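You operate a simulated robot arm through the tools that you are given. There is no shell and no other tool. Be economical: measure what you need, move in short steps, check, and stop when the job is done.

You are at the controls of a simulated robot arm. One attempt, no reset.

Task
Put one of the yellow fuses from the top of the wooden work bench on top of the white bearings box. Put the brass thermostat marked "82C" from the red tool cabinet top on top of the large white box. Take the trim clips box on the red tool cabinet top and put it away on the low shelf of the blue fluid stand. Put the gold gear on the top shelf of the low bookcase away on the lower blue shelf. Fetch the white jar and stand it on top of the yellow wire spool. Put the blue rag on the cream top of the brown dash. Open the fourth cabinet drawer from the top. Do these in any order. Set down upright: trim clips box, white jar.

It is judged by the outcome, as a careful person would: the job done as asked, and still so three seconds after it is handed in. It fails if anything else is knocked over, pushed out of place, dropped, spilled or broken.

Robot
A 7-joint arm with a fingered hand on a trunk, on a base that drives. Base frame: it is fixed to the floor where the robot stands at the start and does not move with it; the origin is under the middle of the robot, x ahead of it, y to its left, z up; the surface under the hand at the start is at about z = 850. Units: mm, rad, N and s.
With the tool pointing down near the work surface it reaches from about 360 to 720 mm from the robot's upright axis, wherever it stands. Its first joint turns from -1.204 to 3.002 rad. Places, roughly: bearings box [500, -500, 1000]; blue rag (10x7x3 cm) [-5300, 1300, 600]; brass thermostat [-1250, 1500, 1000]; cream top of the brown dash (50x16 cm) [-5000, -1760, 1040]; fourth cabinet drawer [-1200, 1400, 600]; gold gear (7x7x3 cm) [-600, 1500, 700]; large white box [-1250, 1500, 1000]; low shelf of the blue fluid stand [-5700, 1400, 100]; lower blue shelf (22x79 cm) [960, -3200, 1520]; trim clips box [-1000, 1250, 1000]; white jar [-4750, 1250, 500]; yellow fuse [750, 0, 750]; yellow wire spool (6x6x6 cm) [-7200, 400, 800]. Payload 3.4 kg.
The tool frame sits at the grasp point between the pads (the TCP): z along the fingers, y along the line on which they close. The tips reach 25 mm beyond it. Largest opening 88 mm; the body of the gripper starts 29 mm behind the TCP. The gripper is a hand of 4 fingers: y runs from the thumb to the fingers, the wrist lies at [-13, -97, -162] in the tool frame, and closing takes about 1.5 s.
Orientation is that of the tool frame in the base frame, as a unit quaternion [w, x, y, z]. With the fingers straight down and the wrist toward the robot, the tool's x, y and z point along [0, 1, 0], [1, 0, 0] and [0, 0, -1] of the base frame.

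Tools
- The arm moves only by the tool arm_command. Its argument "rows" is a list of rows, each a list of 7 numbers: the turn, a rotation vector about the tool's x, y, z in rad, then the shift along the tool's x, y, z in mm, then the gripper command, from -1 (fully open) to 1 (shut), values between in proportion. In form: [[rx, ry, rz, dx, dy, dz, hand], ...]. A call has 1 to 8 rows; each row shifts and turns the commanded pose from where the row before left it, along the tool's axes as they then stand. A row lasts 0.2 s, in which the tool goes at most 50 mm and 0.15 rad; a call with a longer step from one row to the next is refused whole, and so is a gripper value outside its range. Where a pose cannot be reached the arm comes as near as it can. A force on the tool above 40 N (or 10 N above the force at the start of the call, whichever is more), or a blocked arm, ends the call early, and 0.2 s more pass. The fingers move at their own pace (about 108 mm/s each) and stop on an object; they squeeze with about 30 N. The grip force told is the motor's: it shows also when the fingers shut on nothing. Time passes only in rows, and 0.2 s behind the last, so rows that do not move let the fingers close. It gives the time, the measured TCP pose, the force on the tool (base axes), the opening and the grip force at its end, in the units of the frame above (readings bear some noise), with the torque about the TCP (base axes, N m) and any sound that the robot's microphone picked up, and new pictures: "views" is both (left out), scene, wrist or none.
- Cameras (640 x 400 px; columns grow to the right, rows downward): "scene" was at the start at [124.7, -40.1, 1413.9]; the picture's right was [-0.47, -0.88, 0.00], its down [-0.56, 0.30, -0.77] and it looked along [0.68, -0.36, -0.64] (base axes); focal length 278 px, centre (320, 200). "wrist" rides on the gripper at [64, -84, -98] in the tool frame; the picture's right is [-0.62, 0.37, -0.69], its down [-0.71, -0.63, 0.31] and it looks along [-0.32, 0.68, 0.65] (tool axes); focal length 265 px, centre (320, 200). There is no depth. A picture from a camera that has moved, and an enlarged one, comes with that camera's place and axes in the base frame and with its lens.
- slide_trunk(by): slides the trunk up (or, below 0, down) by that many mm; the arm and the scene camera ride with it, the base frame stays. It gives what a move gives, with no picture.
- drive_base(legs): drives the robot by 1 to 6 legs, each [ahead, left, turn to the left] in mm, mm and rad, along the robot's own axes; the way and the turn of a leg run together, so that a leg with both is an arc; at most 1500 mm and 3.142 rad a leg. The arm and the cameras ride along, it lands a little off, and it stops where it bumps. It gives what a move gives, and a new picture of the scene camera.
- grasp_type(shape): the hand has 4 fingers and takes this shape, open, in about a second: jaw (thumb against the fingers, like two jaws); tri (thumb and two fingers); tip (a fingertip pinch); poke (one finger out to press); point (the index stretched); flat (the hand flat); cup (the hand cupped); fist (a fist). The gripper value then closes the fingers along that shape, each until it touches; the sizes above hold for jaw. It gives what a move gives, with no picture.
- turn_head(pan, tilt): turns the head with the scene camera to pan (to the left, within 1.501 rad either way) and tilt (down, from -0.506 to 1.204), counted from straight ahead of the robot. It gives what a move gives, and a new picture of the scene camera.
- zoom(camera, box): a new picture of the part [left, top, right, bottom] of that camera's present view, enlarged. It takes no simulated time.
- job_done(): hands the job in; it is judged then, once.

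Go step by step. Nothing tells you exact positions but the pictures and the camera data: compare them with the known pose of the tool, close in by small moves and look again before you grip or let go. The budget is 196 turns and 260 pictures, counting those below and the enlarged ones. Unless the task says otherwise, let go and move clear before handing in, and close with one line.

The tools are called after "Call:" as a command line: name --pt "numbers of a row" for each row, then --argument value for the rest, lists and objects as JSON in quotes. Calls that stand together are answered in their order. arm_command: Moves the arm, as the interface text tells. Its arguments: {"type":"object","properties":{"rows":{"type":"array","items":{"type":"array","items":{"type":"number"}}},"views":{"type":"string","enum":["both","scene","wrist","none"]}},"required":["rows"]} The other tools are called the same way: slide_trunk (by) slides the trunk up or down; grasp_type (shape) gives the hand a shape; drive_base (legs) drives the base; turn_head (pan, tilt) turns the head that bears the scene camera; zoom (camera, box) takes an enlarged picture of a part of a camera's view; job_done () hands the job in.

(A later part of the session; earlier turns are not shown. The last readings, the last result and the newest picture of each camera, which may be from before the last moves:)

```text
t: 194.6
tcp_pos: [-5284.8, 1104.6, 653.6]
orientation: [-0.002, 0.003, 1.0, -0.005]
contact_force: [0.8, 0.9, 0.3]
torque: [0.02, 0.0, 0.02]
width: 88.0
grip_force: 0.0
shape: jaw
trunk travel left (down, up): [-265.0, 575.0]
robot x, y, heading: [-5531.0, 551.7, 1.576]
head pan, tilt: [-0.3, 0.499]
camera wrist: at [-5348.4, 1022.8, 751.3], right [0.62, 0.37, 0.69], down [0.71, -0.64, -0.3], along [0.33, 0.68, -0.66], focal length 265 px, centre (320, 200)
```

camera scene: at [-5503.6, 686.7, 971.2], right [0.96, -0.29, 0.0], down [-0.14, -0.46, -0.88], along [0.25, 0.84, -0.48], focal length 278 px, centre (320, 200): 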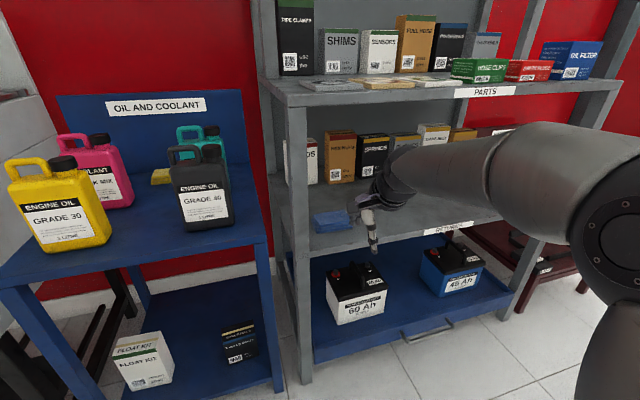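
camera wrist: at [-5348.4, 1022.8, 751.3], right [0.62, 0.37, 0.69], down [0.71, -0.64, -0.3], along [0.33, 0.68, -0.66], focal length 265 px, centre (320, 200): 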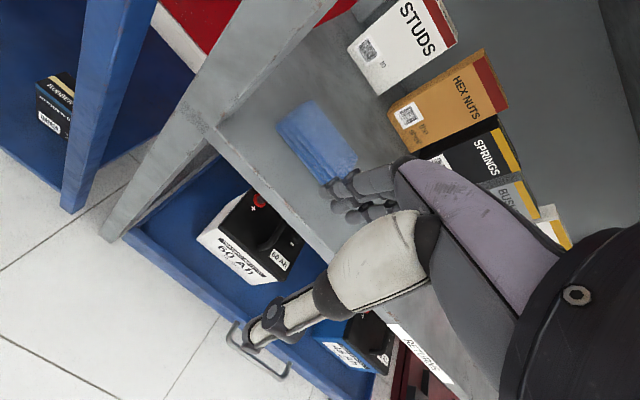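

Rag centre (-5296, 1268). I lower to TCP z ≈ 622, and drive ahead over the rag.

Call:
slide_trunk --by -32

Call:
drive_base --legs '[[90, 6, 0]]'

Call:
arm_command --pt "0 0 0 0 0 0 -1" --views "wrist"

```text
t: 195.4
tcp_pos: [-5283.3, 1104.0, 621.9]
orientation: [-0.001, 0.003, 1.0, -0.004]
contact_force: [0.9, 0.4, 0.1]
torque: [-0.03, -0.01, 0.0]
width: 87.7
grip_force: 0.0
shape: jaw
trunk travel left (down, up): [-233.0, 607.0]
robot x, y, heading: [-5532.4, 547.7, 1.58]
head pan, tilt: [-0.3, 0.499]
```

```text
t: 196.5
tcp_pos: [-5290.8, 1195.2, 621.1]
orientation: [-0.002, 0.002, 1.0, -0.003]
contact_force: [-0.2, -0.6, -0.2]
torque: [-0.01, 0.03, 0.01]
width: 88.0
grip_force: 0.0
shape: jaw
trunk travel left (down, up): [-233.0, 607.0]
robot x, y, heading: [-5536.7, 639.4, 1.577]
head pan, tilt: [-0.3, 0.499]
camera scene: at [-5510.2, 777.5, 939.2], right [0.96, -0.29, 0.0], down [-0.14, -0.46, -0.88], along [0.25, 0.84, -0.48], focal length 278 px, centre (320, 200)
```

scene: 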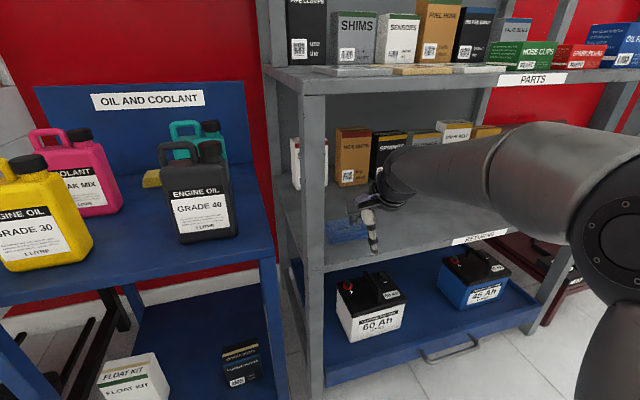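

```text
t: 196.9
tcp_pos: [-5292.3, 1195.0, 621.2]
orientation: [-0.001, 0.003, 1.0, -0.004]
contact_force: [0.4, 0.2, -0.4]
torque: [-0.03, 0.02, 0.01]
width: 87.9
grip_force: 0.2
shape: jaw
trunk travel left (down, up): [-233.0, 607.0]
robot x, y, heading: [-5536.0, 639.8, 1.578]
head pan, tilt: [-0.3, 0.499]
camera wrist: at [-5355.2, 1113.5, 719.3], right [0.62, 0.37, 0.69], down [0.71, -0.64, -0.3], along [0.33, 0.68, -0.66], focal length 265 px, centre (320, 200)
```

wrist: 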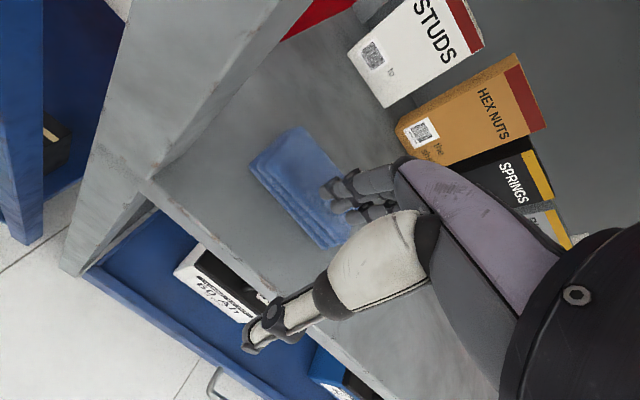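

Call:
arm_command --pt "0 0 0 0 38 0 -1" --pt "0 0 0 2 37 0 -1" --views "both"

```text
t: 197.5
tcp_pos: [-5292.1, 1270.5, 621.3]
orientation: [-0.002, 0.003, 1.0, -0.004]
contact_force: [0.0, 0.0, 0.1]
torque: [0.0, 0.03, 0.01]
width: 88.0
grip_force: 0.1
shape: jaw
trunk travel left (down, up): [-233.0, 607.0]
robot x, y, heading: [-5538.2, 642.4, 1.58]
head pan, tilt: [-0.3, 0.499]
camera scene: at [-5510.1, 777.5, 939.2], right [0.96, -0.29, 0.0], down [-0.14, -0.46, -0.88], along [0.25, 0.84, -0.48], focal length 278 px, centre (320, 200)
camera wrist: at [-5356.4, 1188.2, 719.1], right [0.62, 0.37, 0.69], down [0.71, -0.64, -0.3], along [0.33, 0.68, -0.66], focal length 265 px, centre (320, 200)
```

scene: 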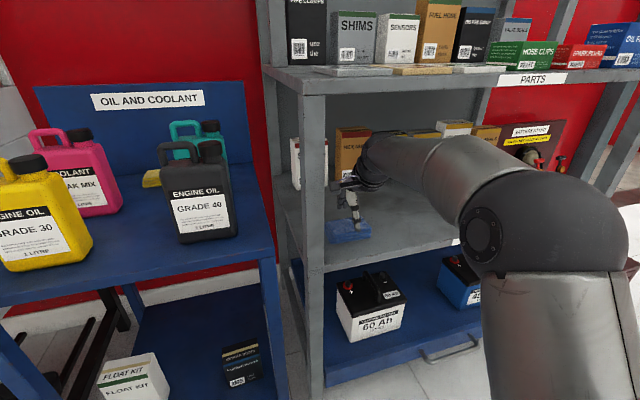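
wrist: 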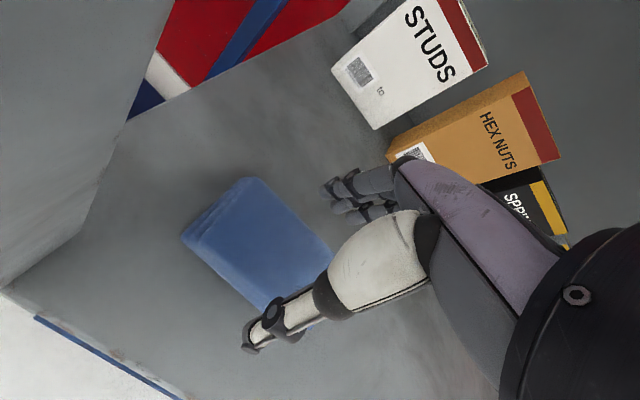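

The rag is between thumb and fingers. I lower and grip.

Call:
arm_command --pt "0 0 0 5 -3 15 -1" --pt "0 0 0 0 0 14 -1" --pt "0 0 0 0 0 4 -1" --pt "0 0 0 0 0 3 -1" --views "wrist"

```text
t: 198.5
tcp_pos: [-5298.1, 1267.5, 584.6]
orientation: [-0.001, 0.003, 1.0, -0.002]
contact_force: [-0.3, 1.7, 2.9]
torque: [0.13, 0.02, -0.02]
width: 87.8
grip_force: 0.0
shape: jaw
trunk travel left (down, up): [-233.0, 607.0]
robot x, y, heading: [-5538.5, 639.4, 1.576]
head pan, tilt: [-0.3, 0.499]
camera wrist: at [-5362.3, 1185.2, 683.1], right [0.62, 0.37, 0.69], down [0.71, -0.64, -0.3], along [0.33, 0.68, -0.66], focal length 265 px, centre (320, 200)
```

wrist: 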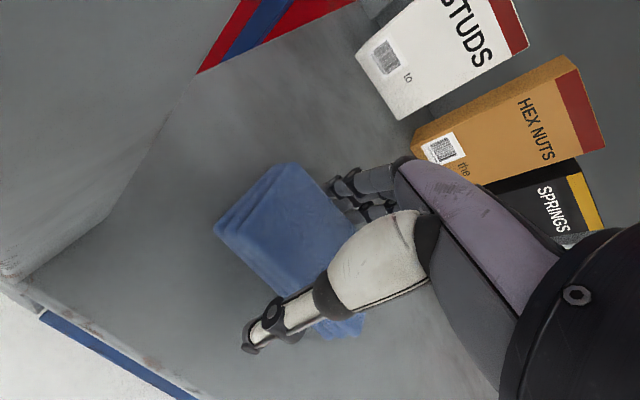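

Call:
arm_command --pt "0 0 0 0 0 -1 0" --pt "0 0 0 0 0 0 1" --pt "0 0 0 0 0 0 1" --pt "0 0 0 0 0 0 1" --pt "0 0 0 0 0 0 1" --pt "0 0 0 0 0 0 1" --views "wrist"

```text
t: 199.9
tcp_pos: [-5297.6, 1268.0, 585.6]
orientation: [-0.001, 0.003, 1.0, -0.003]
contact_force: [-0.5, 0.1, 0.5]
torque: [0.0, -0.02, -0.03]
width: 58.9
grip_force: 30.0
shape: jaw
trunk travel left (down, up): [-233.0, 607.0]
robot x, y, heading: [-5538.8, 643.0, 1.576]
head pan, tilt: [-0.3, 0.499]
camera wrist: at [-5362.1, 1185.5, 683.8], right [0.62, 0.37, 0.69], down [0.71, -0.64, -0.3], along [0.33, 0.68, -0.66], focal length 265 px, centre (320, 200)
```

wrist: 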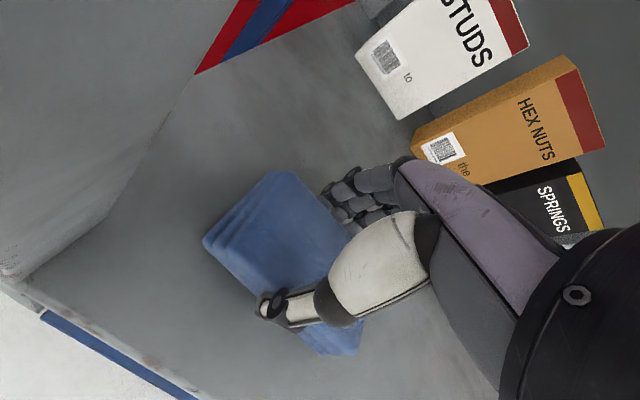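

The rag is gripped. I lift 35 mm and back out straight.

Call:
arm_command --pt "0 0 0 0 0 -15 1" --pt "0 0 0 0 0 -25 1" --pt "0 0 0 0 0 0 1" --views "wrist"

Call:
drive_base --legs '[[-500, 0, 0]]'

```text
t: 200.7
tcp_pos: [-5297.8, 1268.3, 625.9]
orientation: [0.0, 0.003, 1.0, -0.004]
contact_force: [-0.4, -0.6, 0.2]
torque: [0.01, 0.02, -0.01]
width: 58.9
grip_force: 29.6
shape: jaw
trunk travel left (down, up): [-233.0, 607.0]
robot x, y, heading: [-5532.8, 640.0, 1.572]
head pan, tilt: [-0.3, 0.499]
camera wrist: at [-5361.2, 1186.1, 724.0], right [0.62, 0.37, 0.69], down [0.71, -0.64, -0.3], along [0.33, 0.68, -0.66], focal length 265 px, centre (320, 200)
```

wrist: 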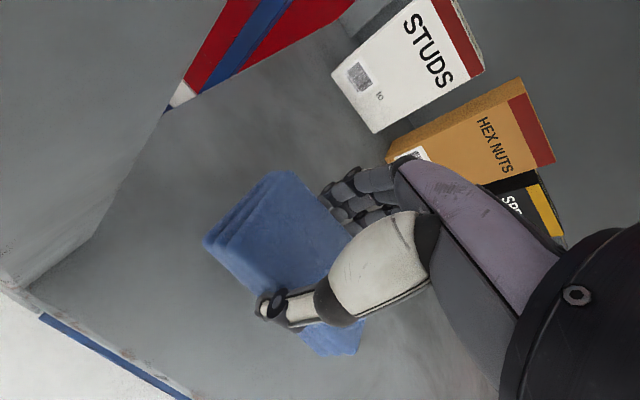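

```text
t: 203.6
tcp_pos: [-5291.1, 769.6, 625.2]
orientation: [-0.001, 0.005, 1.0, -0.004]
contact_force: [-0.9, -0.4, -0.4]
torque: [0.0, -0.02, -0.01]
width: 58.9
grip_force: 30.2
shape: jaw
trunk travel left (down, up): [-233.0, 607.0]
robot x, y, heading: [-5533.7, 144.9, 1.575]
head pan, tilt: [-0.3, 0.499]
camera scene: at [-5507.1, 279.6, 939.2], right [0.96, -0.29, 0.0], down [-0.14, -0.46, -0.88], along [0.26, 0.84, -0.48], focal length 278 px, centre (320, 200)
```

scene: 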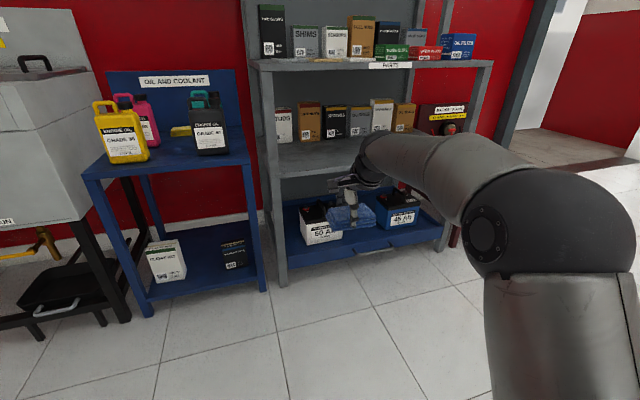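

Rag is held. I raise the trunk, turn around to face the dash trolley and look.

Call:
slide_trunk --by 400

Call:
slide_trunk --by 130

Call:
drive_base --legs '[[0, 0, -3.141]]'

Call:
turn_head --pan 0.3 --tilt 0.4

```text
t: 207.4
tcp_pos: [-5291.1, 769.9, 1026.1]
orientation: [-0.002, 0.005, 1.0, -0.004]
contact_force: [-0.1, -0.1, -0.8]
torque: [0.02, -0.02, -0.02]
width: 58.8
grip_force: 30.1
shape: jaw
trunk travel left (down, up): [-633.0, 207.0]
robot x, y, heading: [-5535.7, 143.2, 1.573]
head pan, tilt: [-0.3, 0.499]
```

```text
t: 209.0
tcp_pos: [-5291.8, 768.8, 1156.2]
orientation: [-0.001, 0.005, 1.0, -0.004]
contact_force: [-0.6, -0.4, -1.2]
torque: [-0.02, 0.0, -0.01]
width: 58.9
grip_force: 29.7
shape: jaw
trunk travel left (down, up): [-763.0, 77.0]
robot x, y, heading: [-5534.4, 140.1, 1.576]
head pan, tilt: [-0.3, 0.499]
```

```text
t: 216.6
tcp_pos: [-5737.5, -497.3, 1155.6]
orientation: [-0.003, 1.0, 0.026, 0.002]
contact_force: [-0.8, 0.9, 0.0]
torque: [0.0, -0.01, 0.05]
width: 58.3
grip_force: 30.2
shape: jaw
trunk travel left (down, up): [-763.0, 77.0]
robot x, y, heading: [-5533.0, 144.1, -1.504]
head pan, tilt: [-0.3, 0.499]
camera scene: at [-5552.2, 4.0, 1469.2], right [-0.97, 0.24, 0.0], down [0.11, 0.47, -0.88], along [-0.21, -0.85, -0.48], focal length 278 px, centre (320, 200)
```

scene: 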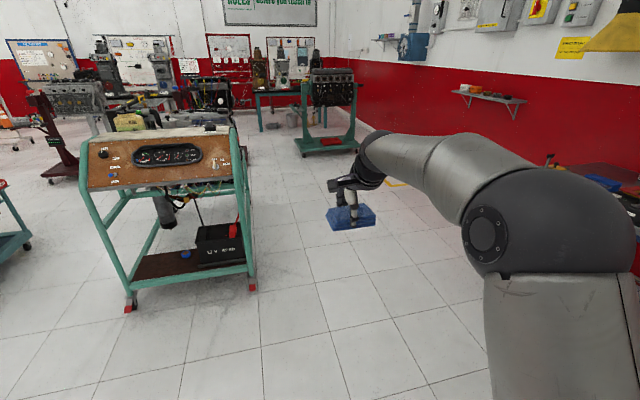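

```text
t: 217.6
tcp_pos: [-5737.1, -498.6, 1156.1]
orientation: [-0.004, 1.0, 0.025, 0.001]
contact_force: [-1.0, -0.5, -0.3]
torque: [-0.01, -0.02, -0.03]
width: 58.1
grip_force: 29.9
shape: jaw
trunk travel left (down, up): [-763.0, 77.0]
robot x, y, heading: [-5533.4, 143.0, -1.509]
head pan, tilt: [0.3, 0.4]
camera scene: at [-5498.0, 5.8, 1478.3], right [-0.94, -0.35, 0.0], down [-0.14, 0.36, -0.92], along [0.33, -0.86, -0.39], focal length 278 px, centre (320, 200)
```

scene: 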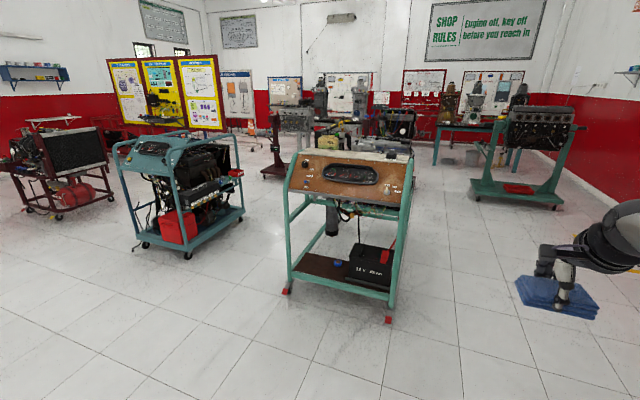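

Call:
zoom --camera "scene" --box '[270, 120, 430, 220]'

```text
4.00 times, centred on (350, 170) of scene
camera zoom: at [-5498.0, 5.8, 1478.3], right [-0.94, -0.35, 0.0], down [-0.14, 0.36, -0.92], along [0.33, -0.86, -0.39], focal length 1112 px, centre (200, 320)
```

zoom: 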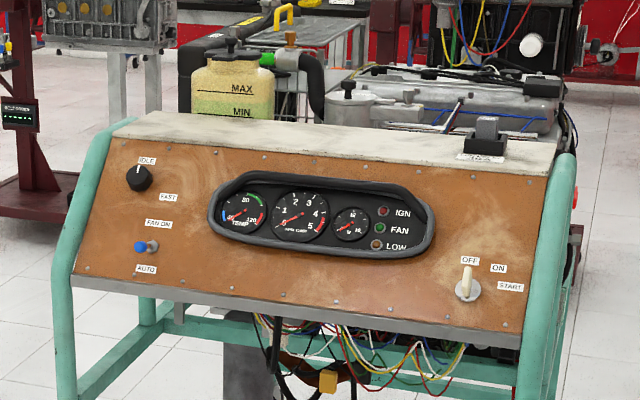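

The cream top lies around y -1640…-1800, z ≈ 1040. I drive in front of it, stopping short for a look.

Call:
drive_base --legs '[[0, 0, -0.062], [0, 748, 0], [920, 0, 0]]'

Call:
turn_head --pan -0.2 --tilt 0.6

```text
t: 226.5
tcp_pos: [-5006.1, -1402.2, 1155.5]
orientation: [-0.004, 1.0, 0.001, 0.002]
contact_force: [0.2, 1.1, -0.2]
torque: [0.02, 0.0, -0.01]
width: 58.4
grip_force: 29.7
shape: jaw
trunk travel left (down, up): [-763.0, 77.0]
robot x, y, heading: [-4771.0, -772.9, -1.554]
head pan, tilt: [0.3, 0.4]
camera scene: at [-4743.6, -910.1, 1478.3], right [-0.95, -0.31, 0.0], down [-0.12, 0.37, -0.92], along [0.29, -0.88, -0.39], focal length 278 px, centre (320, 200)
```

scene: 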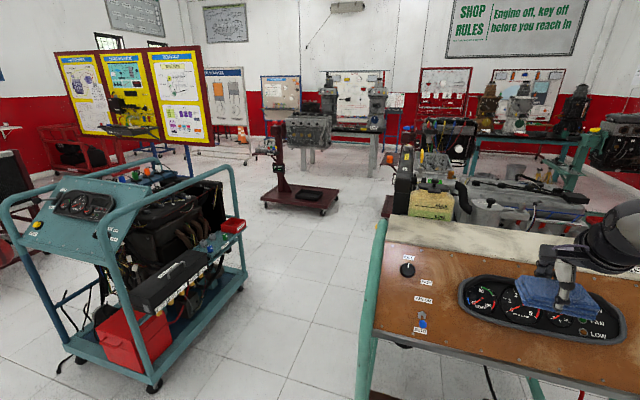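

```text
t: 227.5
tcp_pos: [-5006.9, -1401.8, 1155.0]
orientation: [-0.004, 1.0, 0.001, 0.002]
contact_force: [-0.6, 0.0, -1.7]
torque: [0.0, 0.02, -0.03]
width: 58.1
grip_force: 30.1
shape: jaw
trunk travel left (down, up): [-763.0, 77.0]
robot x, y, heading: [-4771.5, -771.1, -1.554]
head pan, tilt: [-0.201, 0.6]
camera scene: at [-4788.5, -908.7, 1460.2], right [-0.98, 0.18, 0.0], down [0.1, 0.56, -0.83], along [-0.15, -0.81, -0.56], focal length 278 px, centre (320, 200)
```

scene: 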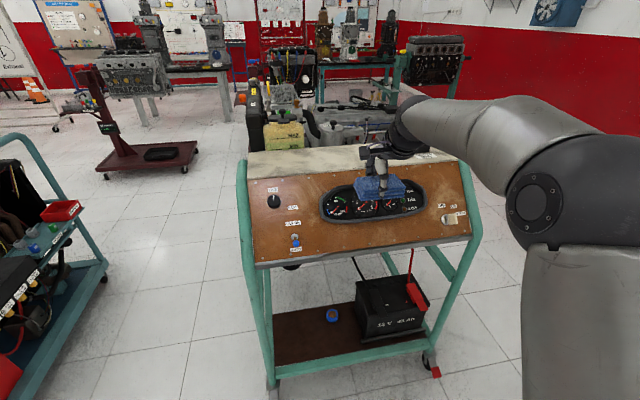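

Call:
zoom --camera "scene" --box '[230, 110, 490, 272]'

Call:
zoom --camera "wrist" --box '[0, 0, 640, 400]'

```text
2.46 times, centred on (360, 191) of scene
camera zoom: at [-4788.5, -908.7, 1460.2], right [-0.98, 0.18, 0.0], down [0.1, 0.56, -0.83], along [-0.15, -0.81, -0.56], focal length 684 px, centre (222, 222)
```

zoom: 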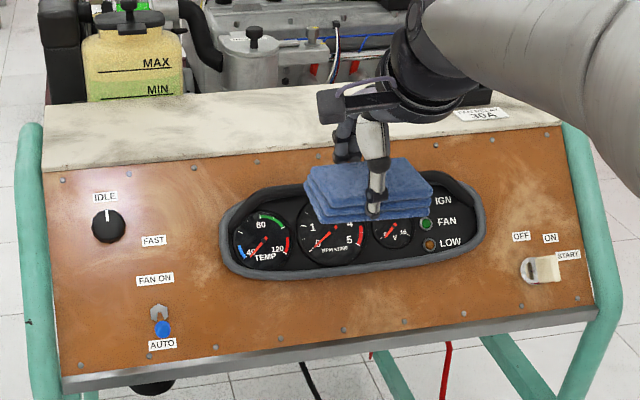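

```text
1.00 times, centred on (320, 200) of wrist (not enlarged: the box is as wide or as high as the picture)
camera zoom: at [-4941.8, -1318.5, 1253.7], right [-0.62, -0.38, 0.69], down [-0.71, 0.63, -0.3], along [-0.32, -0.68, -0.66], focal length 265 px, centre (320, 200)
```

zoom: 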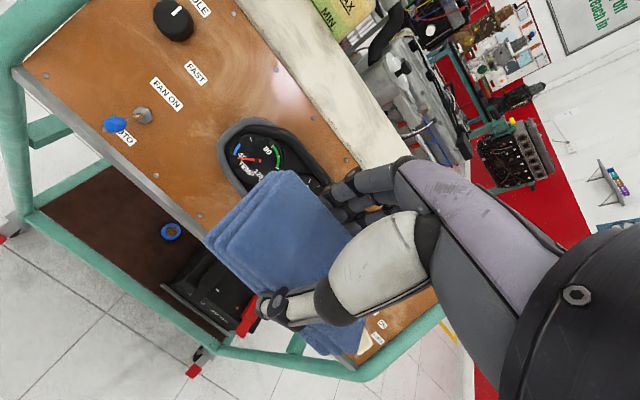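

I raise the trunk for parallax to get the cream top's height.

Call:
slide_trunk --by 75

Call:
zoom --camera "scene" --box '[230, 110, 490, 272]'

```text
t: 228.6
tcp_pos: [-5006.3, -1402.8, 1230.8]
orientation: [-0.004, 1.0, 0.001, 0.002]
contact_force: [0.0, 1.2, -0.3]
torque: [-0.03, 0.0, 0.03]
width: 58.3
grip_force: 29.8
shape: jaw
trunk travel left (down, up): [-838.0, 2.0]
robot x, y, heading: [-4772.2, -772.8, -1.551]
head pan, tilt: [-0.201, 0.6]
```

```text
2.46 times, centred on (360, 191) of scene
camera zoom: at [-4788.7, -908.9, 1535.1], right [-0.98, 0.18, 0.0], down [0.1, 0.56, -0.82], along [-0.15, -0.81, -0.57], focal length 684 px, centre (222, 222)
```

zoom: 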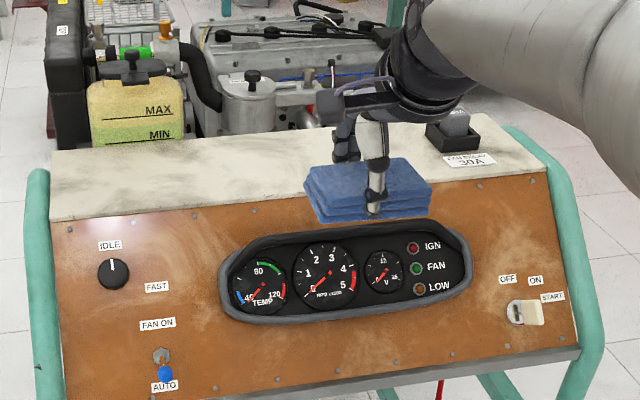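

The cream top is at z ≈ 1040, y -1662…-1854. I drive ahead so the rag is over its middle.

Call:
drive_base --legs '[[345, 0, -0.015]]'

Call:
arm_command --pt "0 0 0 0 0 40 1" --pt "0 0 0 0 0 40 1" --views "both"

```text
t: 230.8
tcp_pos: [-5011.6, -1745.5, 1230.8]
orientation: [-0.004, 1.0, -0.005, 0.002]
contact_force: [-0.7, -0.2, 0.0]
torque: [0.04, -0.02, 0.0]
width: 58.2
grip_force: 29.8
shape: jaw
trunk travel left (down, up): [-838.0, 2.0]
robot x, y, heading: [-4772.6, -1113.1, -1.569]
head pan, tilt: [-0.201, 0.6]
camera scene: at [-4787.6, -1255.5, 1535.1], right [-0.98, 0.2, 0.0], down [0.11, 0.55, -0.83], along [-0.16, -0.81, -0.56], focal length 278 px, centre (320, 200)
```

scene: 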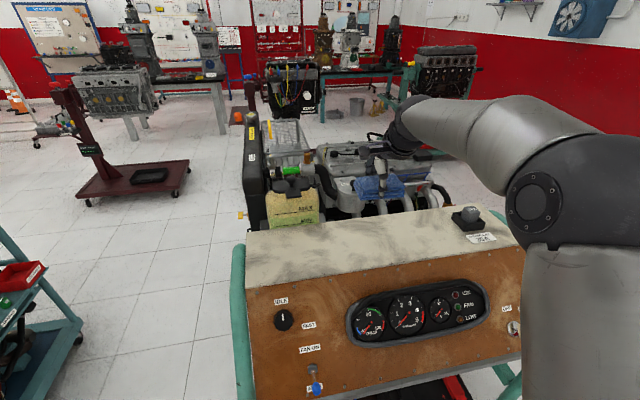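

```text
t: 231.4
tcp_pos: [-5011.9, -1745.9, 1150.1]
orientation: [-0.005, 1.0, -0.005, 0.001]
contact_force: [-0.2, -0.7, -1.0]
torque: [0.01, 0.02, 0.01]
width: 58.1
grip_force: 29.8
shape: jaw
trunk travel left (down, up): [-838.0, 2.0]
robot x, y, heading: [-4767.2, -1117.5, -1.568]
head pan, tilt: [-0.201, 0.6]
camera scene: at [-4788.1, -1257.2, 1535.0], right [-0.98, 0.2, 0.0], down [0.11, 0.55, -0.82], along [-0.16, -0.81, -0.57], focal length 278 px, centre (320, 200)
camera wrist: at [-4946.0, -1663.6, 1247.5], right [-0.63, -0.37, 0.69], down [-0.71, 0.64, -0.3], along [-0.33, -0.67, -0.66], focal length 265 px, centre (320, 200)
```

scene: 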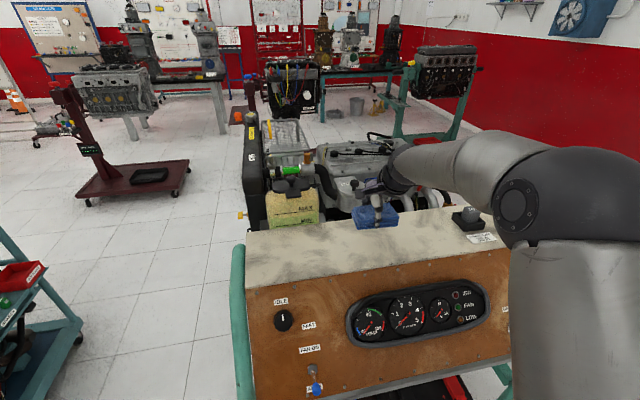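
wrist: 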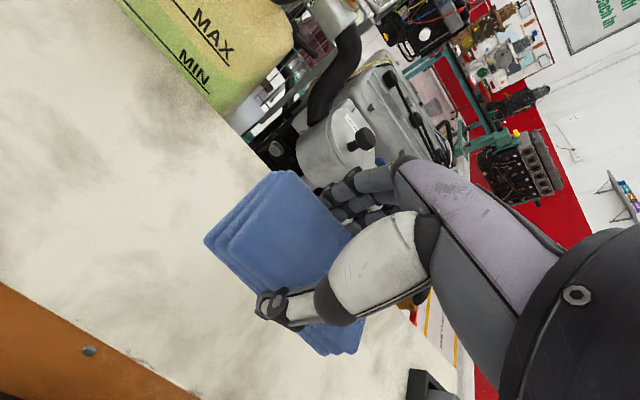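

Rag is centred over the cream top. I lower to contact.

Call:
arm_command --pt "0 0 0 0 0 30 1" --pt "0 0 0 0 0 30 1" --pt "0 0 0 0 0 10 1" --views "wrist"

Call:
arm_command --pt "0 0 0 0 0 3 1" --pt "0 0 0 0 0 3 1" --pt "0 0 0 0 0 3 1" --pt "0 0 0 0 0 3 1" --views "none"

```text
t: 232.2
tcp_pos: [-5010.8, -1743.7, 1080.1]
orientation: [-0.004, 1.0, -0.005, 0.001]
contact_force: [0.0, 0.5, -0.9]
torque: [-0.03, -0.01, -0.01]
width: 58.0
grip_force: 29.9
shape: jaw
trunk travel left (down, up): [-838.0, 2.0]
robot x, y, heading: [-4770.7, -1119.8, -1.569]
head pan, tilt: [-0.201, 0.6]
camera wrist: at [-4945.3, -1661.8, 1177.9], right [-0.63, -0.37, 0.69], down [-0.71, 0.64, -0.3], along [-0.33, -0.68, -0.66], focal length 265 px, centre (320, 200)
```

wrist: 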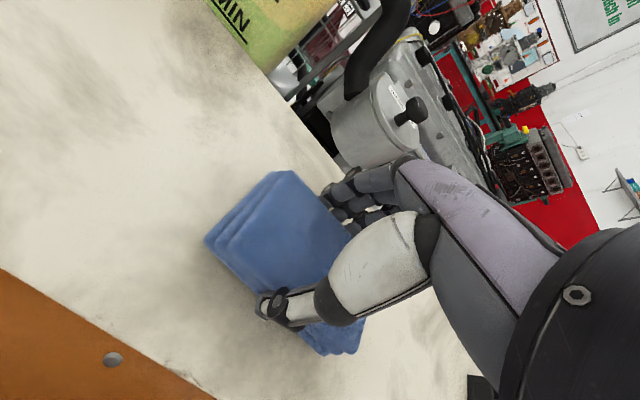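

```text
t: 233.2
tcp_pos: [-5010.6, -1743.4, 1072.3]
orientation: [0.001, 1.0, -0.006, 0.0]
contact_force: [-1.2, -2.1, 15.1]
torque: [0.1, 0.04, 0.01]
width: 57.9
grip_force: 30.0
shape: jaw
trunk travel left (down, up): [-838.0, 2.0]
robot x, y, heading: [-4771.2, -1120.4, -1.564]
head pan, tilt: [-0.201, 0.6]
```

Contact. I ease, open a bit, and rise.

Call:
arm_command --pt "0 0 0 0 0 -3 1" --pt "0 0 0 0 0 0 0" --pt "0 0 0 0 0 0 -0.7" --pt "0 0 0 0 0 0 -0.8" --pt "0 0 0 0 0 -15 -0.8" --pt "0 0 0 0 0 -40 -0.8" --pt "0 0 0 0 0 -45 -1" --views "wrist"

```text
t: 234.8
tcp_pos: [-5011.2, -1743.4, 1172.7]
orientation: [-0.005, 1.0, -0.005, 0.001]
contact_force: [0.0, -0.8, 0.0]
torque: [0.04, -0.01, 0.0]
width: 87.6
grip_force: 0.0
shape: jaw
trunk travel left (down, up): [-838.0, 2.0]
robot x, y, heading: [-4767.7, -1122.1, -1.568]
head pan, tilt: [-0.201, 0.6]
camera wrist: at [-4946.1, -1661.3, 1270.8], right [-0.63, -0.37, 0.69], down [-0.71, 0.64, -0.3], along [-0.33, -0.67, -0.66], focal length 265 px, centre (320, 200)
```

wrist: 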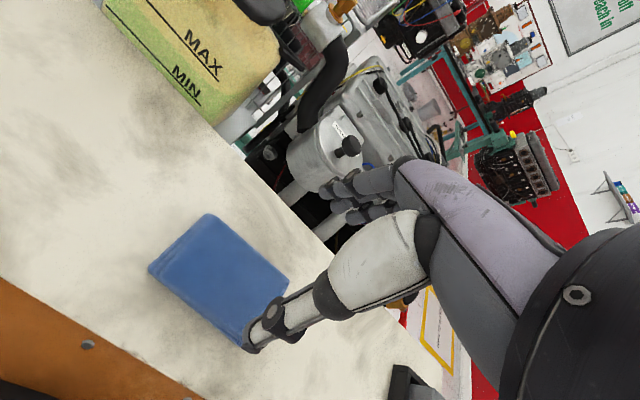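

The rag lies flat on the cream top. Now the trim box: plan is to grip it with fingers leaning left, then yaw the hand for the stand. I drive back toward the cabinet.

Call:
drive_base --legs '[[-800, 0, 0], [0, 0, 1.568], [1500, 200, 0], [1500, 200, 0], [400, 0, 0]]'

Call:
arm_command --pt "0 0 0 45 -10 0 -1" --pt "0 0 0 45 -10 0 -1" --pt "0 0 0 45 -10 0 -1" --pt "0 0 0 45 -10 0 -1" --pt "0 0 0 45 -10 0 -1" --views "none"

Call:
arm_command --pt "0 0.15 0 0 0 0 -1" --pt "0 0.15 0 0 0 0 -1" --pt "0 0.15 0 0 0 0 -1" --pt "0 0.15 0 0 0 0 -1" --pt "0 0.15 0 0 0 0 -1" --pt "0 0.15 0 0 0 0 -1" --views "scene"

```text
refused: leg 3 is longer than a leg can be; nothing moved
```

```text
t: 236.1
tcp_pos: [-4784.0, -1696.7, 1172.5]
orientation: [-0.004, 1.0, -0.006, 0.001]
contact_force: [0.1, 0.3, 0.1]
torque: [0.02, 0.0, 0.0]
width: 87.8
grip_force: 0.0
shape: jaw
trunk travel left (down, up): [-838.0, 2.0]
robot x, y, heading: [-4769.7, -1118.9, -1.569]
head pan, tilt: [-0.201, 0.6]
```

```text
t: 237.4
tcp_pos: [-4788.3, -1698.4, 1172.4]
orientation: [-0.001, 0.899, -0.007, 0.438]
contact_force: [0.3, -0.1, 0.0]
torque: [0.03, 0.01, 0.0]
width: 87.8
grip_force: 0.0
shape: jaw
trunk travel left (down, up): [-838.0, 2.0]
robot x, y, heading: [-4765.1, -1119.7, -1.566]
head pan, tilt: [-0.201, 0.6]
camera scene: at [-4789.8, -1256.3, 1535.1], right [-0.98, 0.2, 0.0], down [0.11, 0.55, -0.82], along [-0.16, -0.81, -0.57], focal length 278 px, centre (320, 200)
```

scene: 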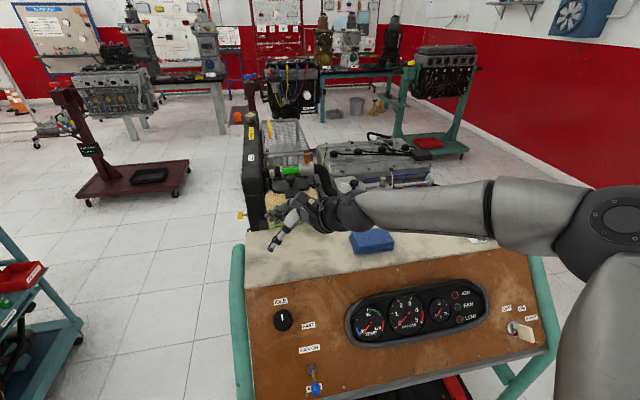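

The drive was refused (leg too long), but the arm move stayed clear. I back off now.

Call:
drive_base --legs '[[-800, 0, 0], [0, 0, 1.568], [1450, 200, 0], [1450, 200, 0], [500, 0, 0]]'

```text
t: 261.8
tcp_pos: [-782.5, 1.2, 1172.4]
orientation: [-0.307, 0.645, 0.627, 0.309]
contact_force: [0.7, -0.3, -0.1]
torque: [-0.03, -0.01, -0.02]
width: 87.6
grip_force: 0.0
shape: jaw
trunk travel left (down, up): [-838.0, 2.0]
robot x, y, heading: [-1357.3, 24.1, -0.013]
head pan, tilt: [-0.201, 0.6]
camera scene: at [-1224.7, 6.2, 1535.1], right [-0.21, -0.98, 0.0], down [-0.55, 0.12, -0.83], along [0.81, -0.17, -0.56], focal length 278 px, centre (320, 200)
```

scene: 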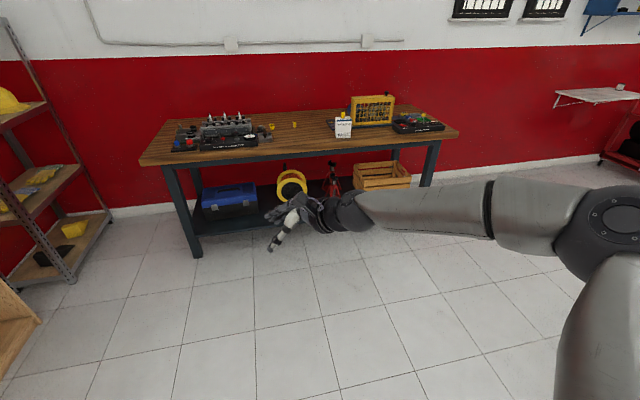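

Call:
drive_base --legs '[[0, 0, 1.713], [520, -391, 0]]'

Call:
turn_head --pan 0.0 --tilt 0.5

Call:
zoom --camera "wrist" --box '[0, 0, 640, 400]'

```text
t: 269.6
tcp_pos: [-1113.2, 1170.7, 1172.5]
orientation: [-0.435, -0.056, 0.898, -0.031]
contact_force: [0.7, -0.4, -0.5]
torque: [-0.02, 0.01, 0.02]
width: 87.9
grip_force: 0.1
shape: jaw
trunk travel left (down, up): [-838.0, 2.0]
robot x, y, heading: [-1049.3, 596.3, 1.711]
head pan, tilt: [-0.201, 0.6]
camera scene: at [-1050.6, 733.6, 1535.1], right [1.0, -0.06, 0.0], down [-0.03, -0.56, -0.83], along [0.05, 0.82, -0.56], focal length 278 px, centre (320, 200)
```

scene: 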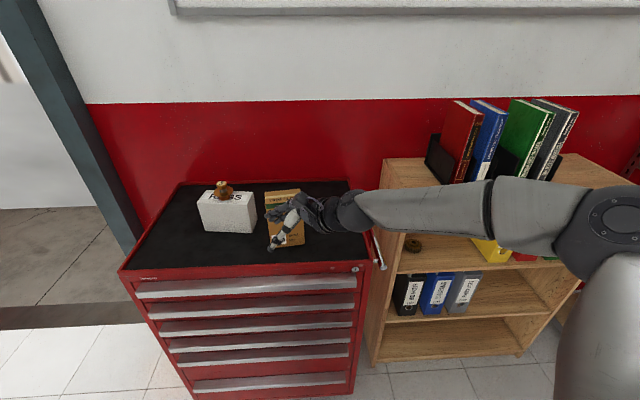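

```text
t: 270.3
tcp_pos: [-1112.6, 1171.4, 1172.4]
orientation: [-0.435, -0.057, 0.898, -0.031]
contact_force: [0.3, -0.9, 0.9]
torque: [-0.01, 0.0, 0.0]
width: 87.7
grip_force: 0.0
shape: jaw
trunk travel left (down, up): [-838.0, 2.0]
robot x, y, heading: [-1052.4, 595.3, 1.713]
head pan, tilt: [0.0, 0.499]
camera scene: at [-1068.5, 735.5, 1544.2], right [0.99, 0.14, 0.0], down [0.07, -0.47, -0.88], along [-0.12, 0.87, -0.48], focal length 278 px, centre (320, 200)
```

scene: 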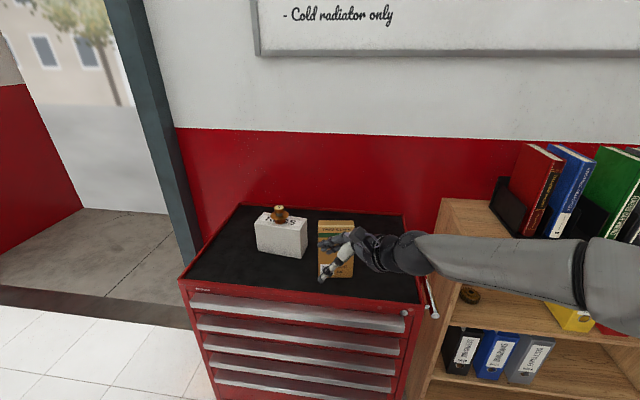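

```text
1.00 times, centred on (320, 200) of wrist (not enlarged: the box is as wide or as high as the picture)
camera zoom: at [-1064.7, 1094.2, 1283.9], right [0.87, 0.48, -0.06], down [0.28, -0.6, -0.74], along [-0.4, 0.63, -0.66], focal length 265 px, centre (320, 200)
```

zoom: 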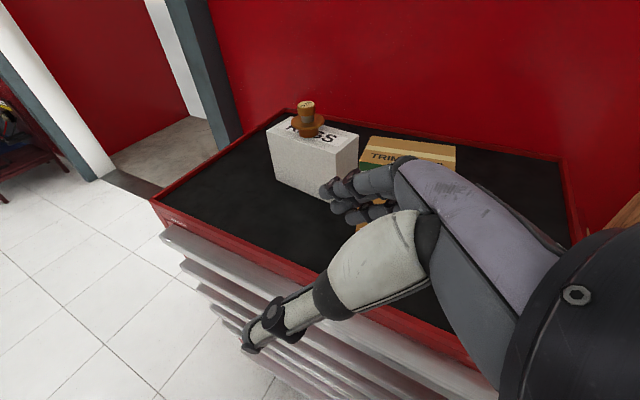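

I raise 30 mm, then drive so the hand is above the trim box.

Call:
arm_command --pt "0 0 0 23.5 0 -18.6 -1" --views "none"

Call:
drive_base --legs '[[120, -20, 0]]'

Call:
zoom --camera "wrist" --box '[0, 0, 640, 400]'

```text
t: 270.7
tcp_pos: [-1114.5, 1169.5, 1202.8]
orientation: [-0.435, -0.057, 0.898, -0.031]
contact_force: [0.0, 0.0, -0.5]
torque: [-0.02, -0.02, -0.01]
width: 87.9
grip_force: 0.2
shape: jaw
trunk travel left (down, up): [-838.0, 2.0]
robot x, y, heading: [-1048.3, 597.3, 1.711]
head pan, tilt: [0.0, 0.499]
```

```text
t: 272.0
tcp_pos: [-1110.2, 1293.4, 1202.1]
orientation: [-0.435, -0.056, 0.898, -0.032]
contact_force: [-0.6, -0.7, 0.1]
torque: [-0.02, 0.03, 0.0]
width: 87.8
grip_force: 0.1
shape: jaw
trunk travel left (down, up): [-838.0, 2.0]
robot x, y, heading: [-1047.1, 714.0, 1.709]
head pan, tilt: [0.0, 0.499]
camera scene: at [-1066.0, 857.7, 1544.3], right [0.99, 0.14, 0.0], down [0.07, -0.47, -0.88], along [-0.12, 0.87, -0.48], focal length 278 px, centre (320, 200)
```

scene: 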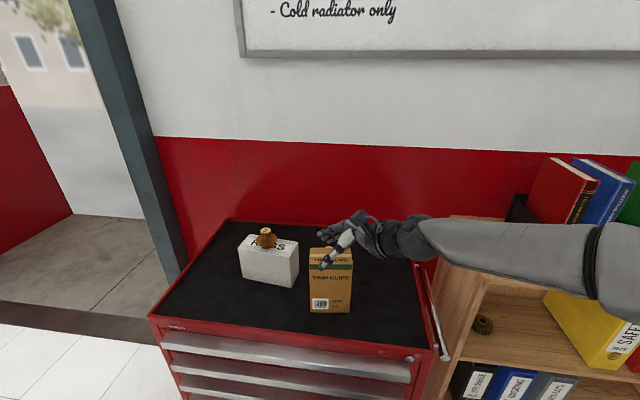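

```text
1.00 times, centred on (320, 200) of wrist (not enlarged: the box is as wide or as high as the picture)
camera zoom: at [-1062.2, 1216.8, 1314.0], right [0.87, 0.48, -0.06], down [0.28, -0.6, -0.74], along [-0.4, 0.63, -0.66], focal length 265 px, centre (320, 200)
```

zoom: 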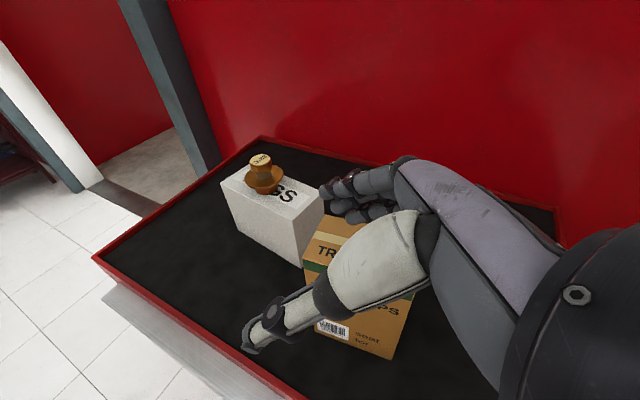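

Call:
arm_command --pt "0 0 0 -3.2 34 -4.4 -1" --pt "0 0 0 -3.2 34 -4.4 -1" --pt "0 0 0 -24 0 18.6 -1" --views "both"

```text
t: 272.8
tcp_pos: [-1106.9, 1362.4, 1172.8]
orientation: [-0.436, -0.055, 0.898, -0.031]
contact_force: [-0.7, -0.2, -0.6]
torque: [-0.03, -0.03, 0.0]
width: 87.7
grip_force: 0.1
shape: jaw
trunk travel left (down, up): [-838.0, 2.0]
robot x, y, heading: [-1043.5, 719.5, 1.714]
head pan, tilt: [0.0, 0.499]
camera scene: at [-1064.9, 858.3, 1544.2], right [0.99, 0.14, 0.0], down [0.07, -0.47, -0.88], along [-0.12, 0.87, -0.48], focal length 278 px, centre (320, 200)
camera wrist: at [-1058.8, 1285.6, 1283.9], right [0.87, 0.48, -0.06], down [0.28, -0.6, -0.74], along [-0.4, 0.63, -0.66], focal length 265 px, centre (320, 200)
```

scene: 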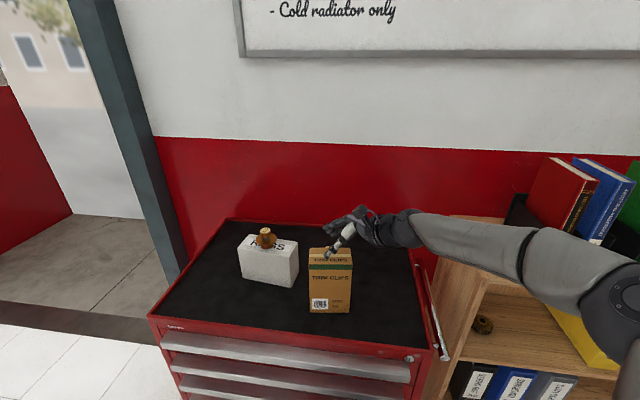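
wrist: 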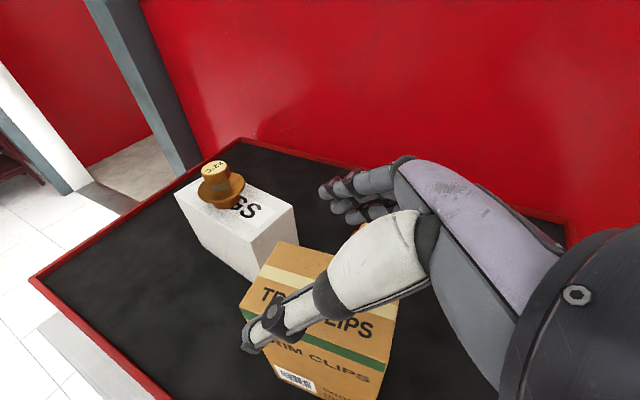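

The thumb clears the front face and the fingers clear the back. I descend ~95 mm and look.

Call:
arm_command --pt "0 0 0 -23.5 2 18.6 -1" --pt "0 0 0 -27.5 0 21.7 -1" --pt "0 0 0 -23.5 0 18.6 -1" --views "both"

```text
t: 273.6
tcp_pos: [-1108.6, 1368.5, 1103.2]
orientation: [-0.442, -0.057, 0.895, -0.015]
contact_force: [5.9, -4.6, 16.0]
torque: [-0.18, -0.36, -0.04]
width: 88.3
grip_force: 0.0
shape: jaw
trunk travel left (down, up): [-838.0, 2.0]
robot x, y, heading: [-1048.4, 715.9, 1.71]
head pan, tilt: [0.0, 0.499]
stopped in row 3: the force on the tool passed its limit at 52 N (the readings are from after the stop); the commanded pose is now the measured one
camera scene: at [-1064.9, 855.0, 1544.7], right [0.99, 0.14, 0.0], down [0.07, -0.47, -0.88], along [-0.12, 0.87, -0.48], focal length 278 px, centre (320, 200)
camera wrist: at [-1058.6, 1287.4, 1210.6], right [0.88, 0.47, -0.06], down [0.26, -0.59, -0.77], along [-0.4, 0.66, -0.64], focal length 265 px, centre (320, 200)
```

scene: 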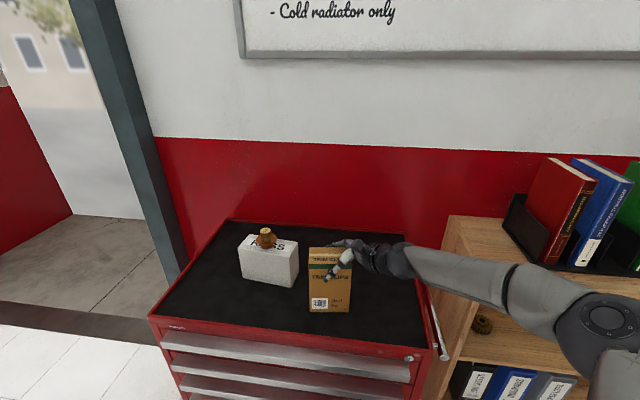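
wrist: 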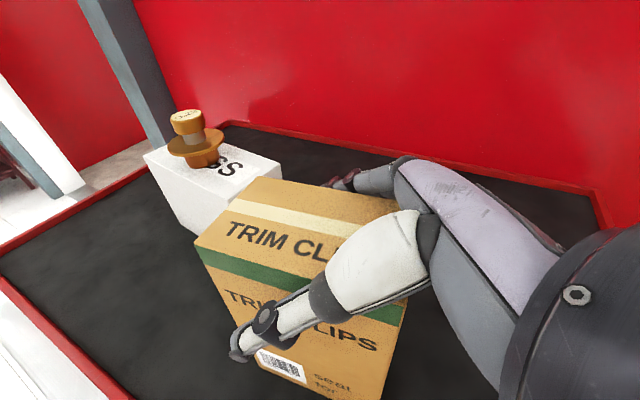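

The palm met the box's top edge. I rise, shift right so the palm clears, and re-lower less.

Call:
arm_command --pt "0.039 0 0 18 0 -14 -1" --pt "0 0 0 -16.6 -3.5 -21 -1" --pt "0 0 0 0 0 0 -1" --views "both"

```text
t: 274.4
tcp_pos: [-1081.7, 1369.1, 1120.6]
orientation: [-0.438, -0.065, 0.896, -0.037]
contact_force: [-0.3, 0.2, -0.4]
torque: [-0.03, 0.02, 0.0]
width: 88.2
grip_force: 0.0
shape: jaw
trunk travel left (down, up): [-838.0, 2.0]
robot x, y, heading: [-1050.2, 715.0, 1.71]
head pan, tilt: [0.0, 0.499]
camera scene: at [-1067.3, 859.2, 1544.1], right [0.99, 0.14, 0.0], down [0.07, -0.47, -0.88], along [-0.12, 0.87, -0.48], focal length 278 px, centre (320, 200)
camera wrist: at [-1031.7, 1294.5, 1230.6], right [0.86, 0.5, -0.07], down [0.29, -0.6, -0.75], along [-0.42, 0.62, -0.66], focal length 265 px, centre (320, 200)
```

scene: 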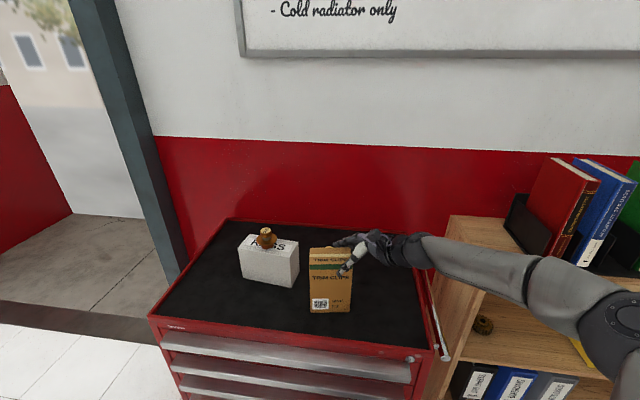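
wrist: 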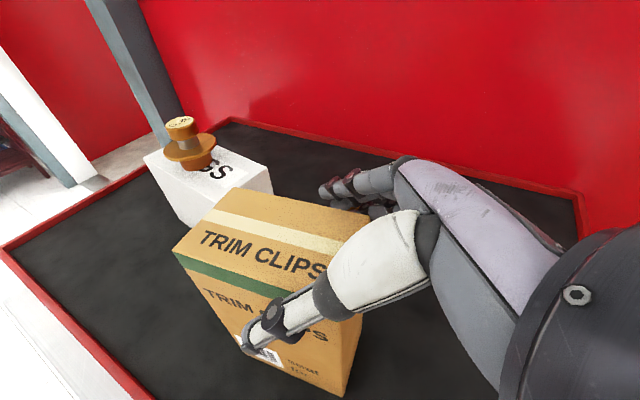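

Box unmoved; I descend 22 mm and close.

Call:
arm_command --pt "0 0 0 -9 0 7 -1" --pt "0 0 0 -8.3 0 6.6 -1" --pt "0 0 0 0 0 0 0" --pt "0 0 0 0 0 0 1" --pt "0 0 0 0 0 0 1" --pt "0 0 0 0 0 0 1" --pt "0 0 0 0 0 0 1" --views "both"

```text
t: 276.0
tcp_pos: [-1082.5, 1368.4, 1101.0]
orientation: [-0.44, -0.066, 0.895, -0.033]
contact_force: [0.0, 8.1, 22.7]
torque: [0.46, -0.09, -0.06]
width: 57.1
grip_force: 29.8
shape: jaw
trunk travel left (down, up): [-838.0, 2.0]
robot x, y, heading: [-1045.8, 716.5, 1.71]
head pan, tilt: [0.0, 0.499]
camera scene: at [-1065.4, 855.6, 1544.6], right [0.99, 0.14, 0.0], down [0.07, -0.47, -0.88], along [-0.12, 0.87, -0.48], focal length 278 px, centre (320, 200)
camera wrist: at [-1030.6, 1291.9, 1211.3], right [0.86, 0.5, -0.07], down [0.29, -0.6, -0.75], along [-0.42, 0.63, -0.66], focal length 265 px, centre (320, 200)
```

scene: 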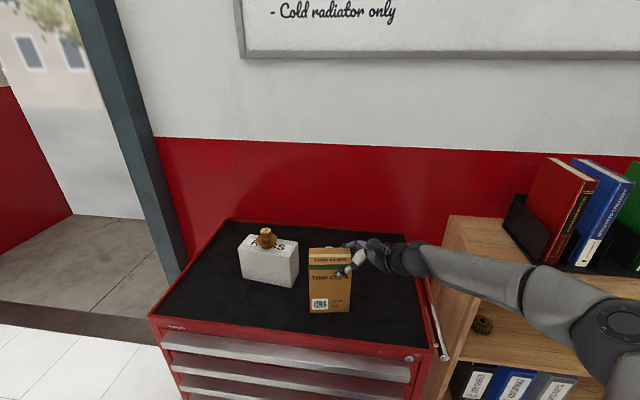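
wrist: 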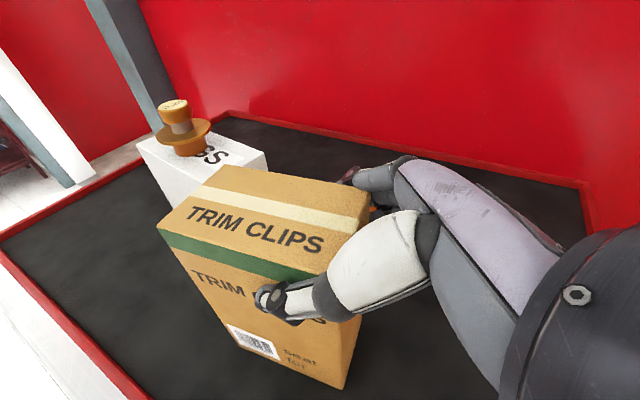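

Gripped (57 mm). I lift 85 mm and back away.

Call:
arm_command --pt "0 0 0 8 0 -6.2 1" --pt "0 0 0 20 0 -15.5 1" --pt "0 0 0 20 0 -15.5 1" --pt "0 0 0 20 0 -15.5 1" --views "wrist"

Call:
drive_base --legs '[[-500, 0, 0]]'

```text
t: 277.0
tcp_pos: [-1081.7, 1370.9, 1183.9]
orientation: [-0.439, -0.064, 0.895, -0.038]
contact_force: [-0.2, -0.1, -4.2]
torque: [0.03, -0.14, -0.01]
width: 56.1
grip_force: 29.9
shape: jaw
trunk travel left (down, up): [-838.0, 2.0]
robot x, y, heading: [-1049.5, 720.0, 1.712]
head pan, tilt: [0.0, 0.499]
camera wrist: at [-1031.1, 1295.2, 1295.5], right [0.86, 0.5, -0.07], down [0.29, -0.6, -0.74], along [-0.42, 0.62, -0.66], focal length 265 px, centre (320, 200)
```

wrist: 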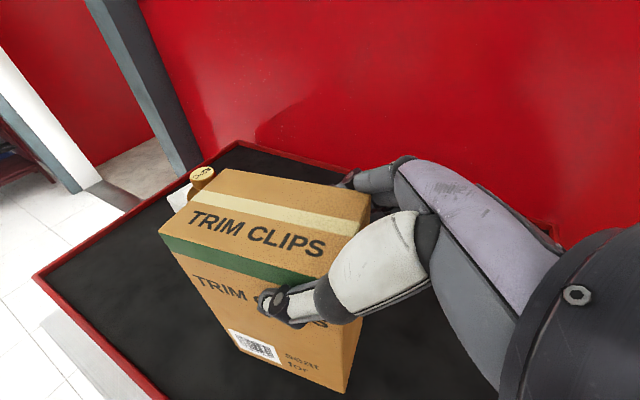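

```text
t: 279.9
tcp_pos: [-1011.0, 874.8, 1183.7]
orientation: [-0.44, -0.064, 0.895, -0.037]
contact_force: [0.0, -0.4, -5.7]
torque: [0.01, -0.19, 0.0]
width: 55.9
grip_force: 29.4
shape: jaw
trunk travel left (down, up): [-838.0, 2.0]
robot x, y, heading: [-975.3, 226.2, 1.707]
head pan, tilt: [0.0, 0.499]
camera scene: at [-996.1, 363.5, 1544.1], right [0.99, 0.14, 0.0], down [0.07, -0.47, -0.88], along [-0.12, 0.87, -0.48], focal length 278 px, centre (320, 200)
```

scene: 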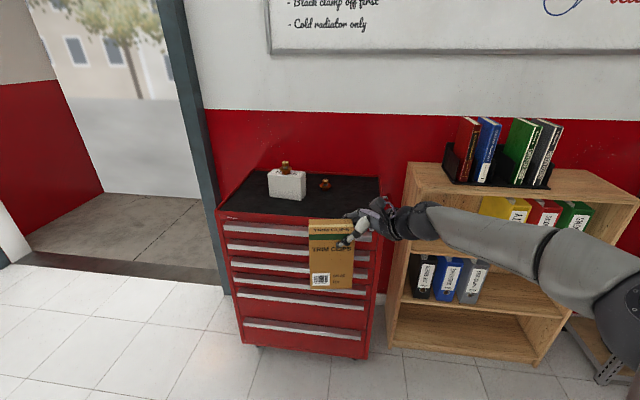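

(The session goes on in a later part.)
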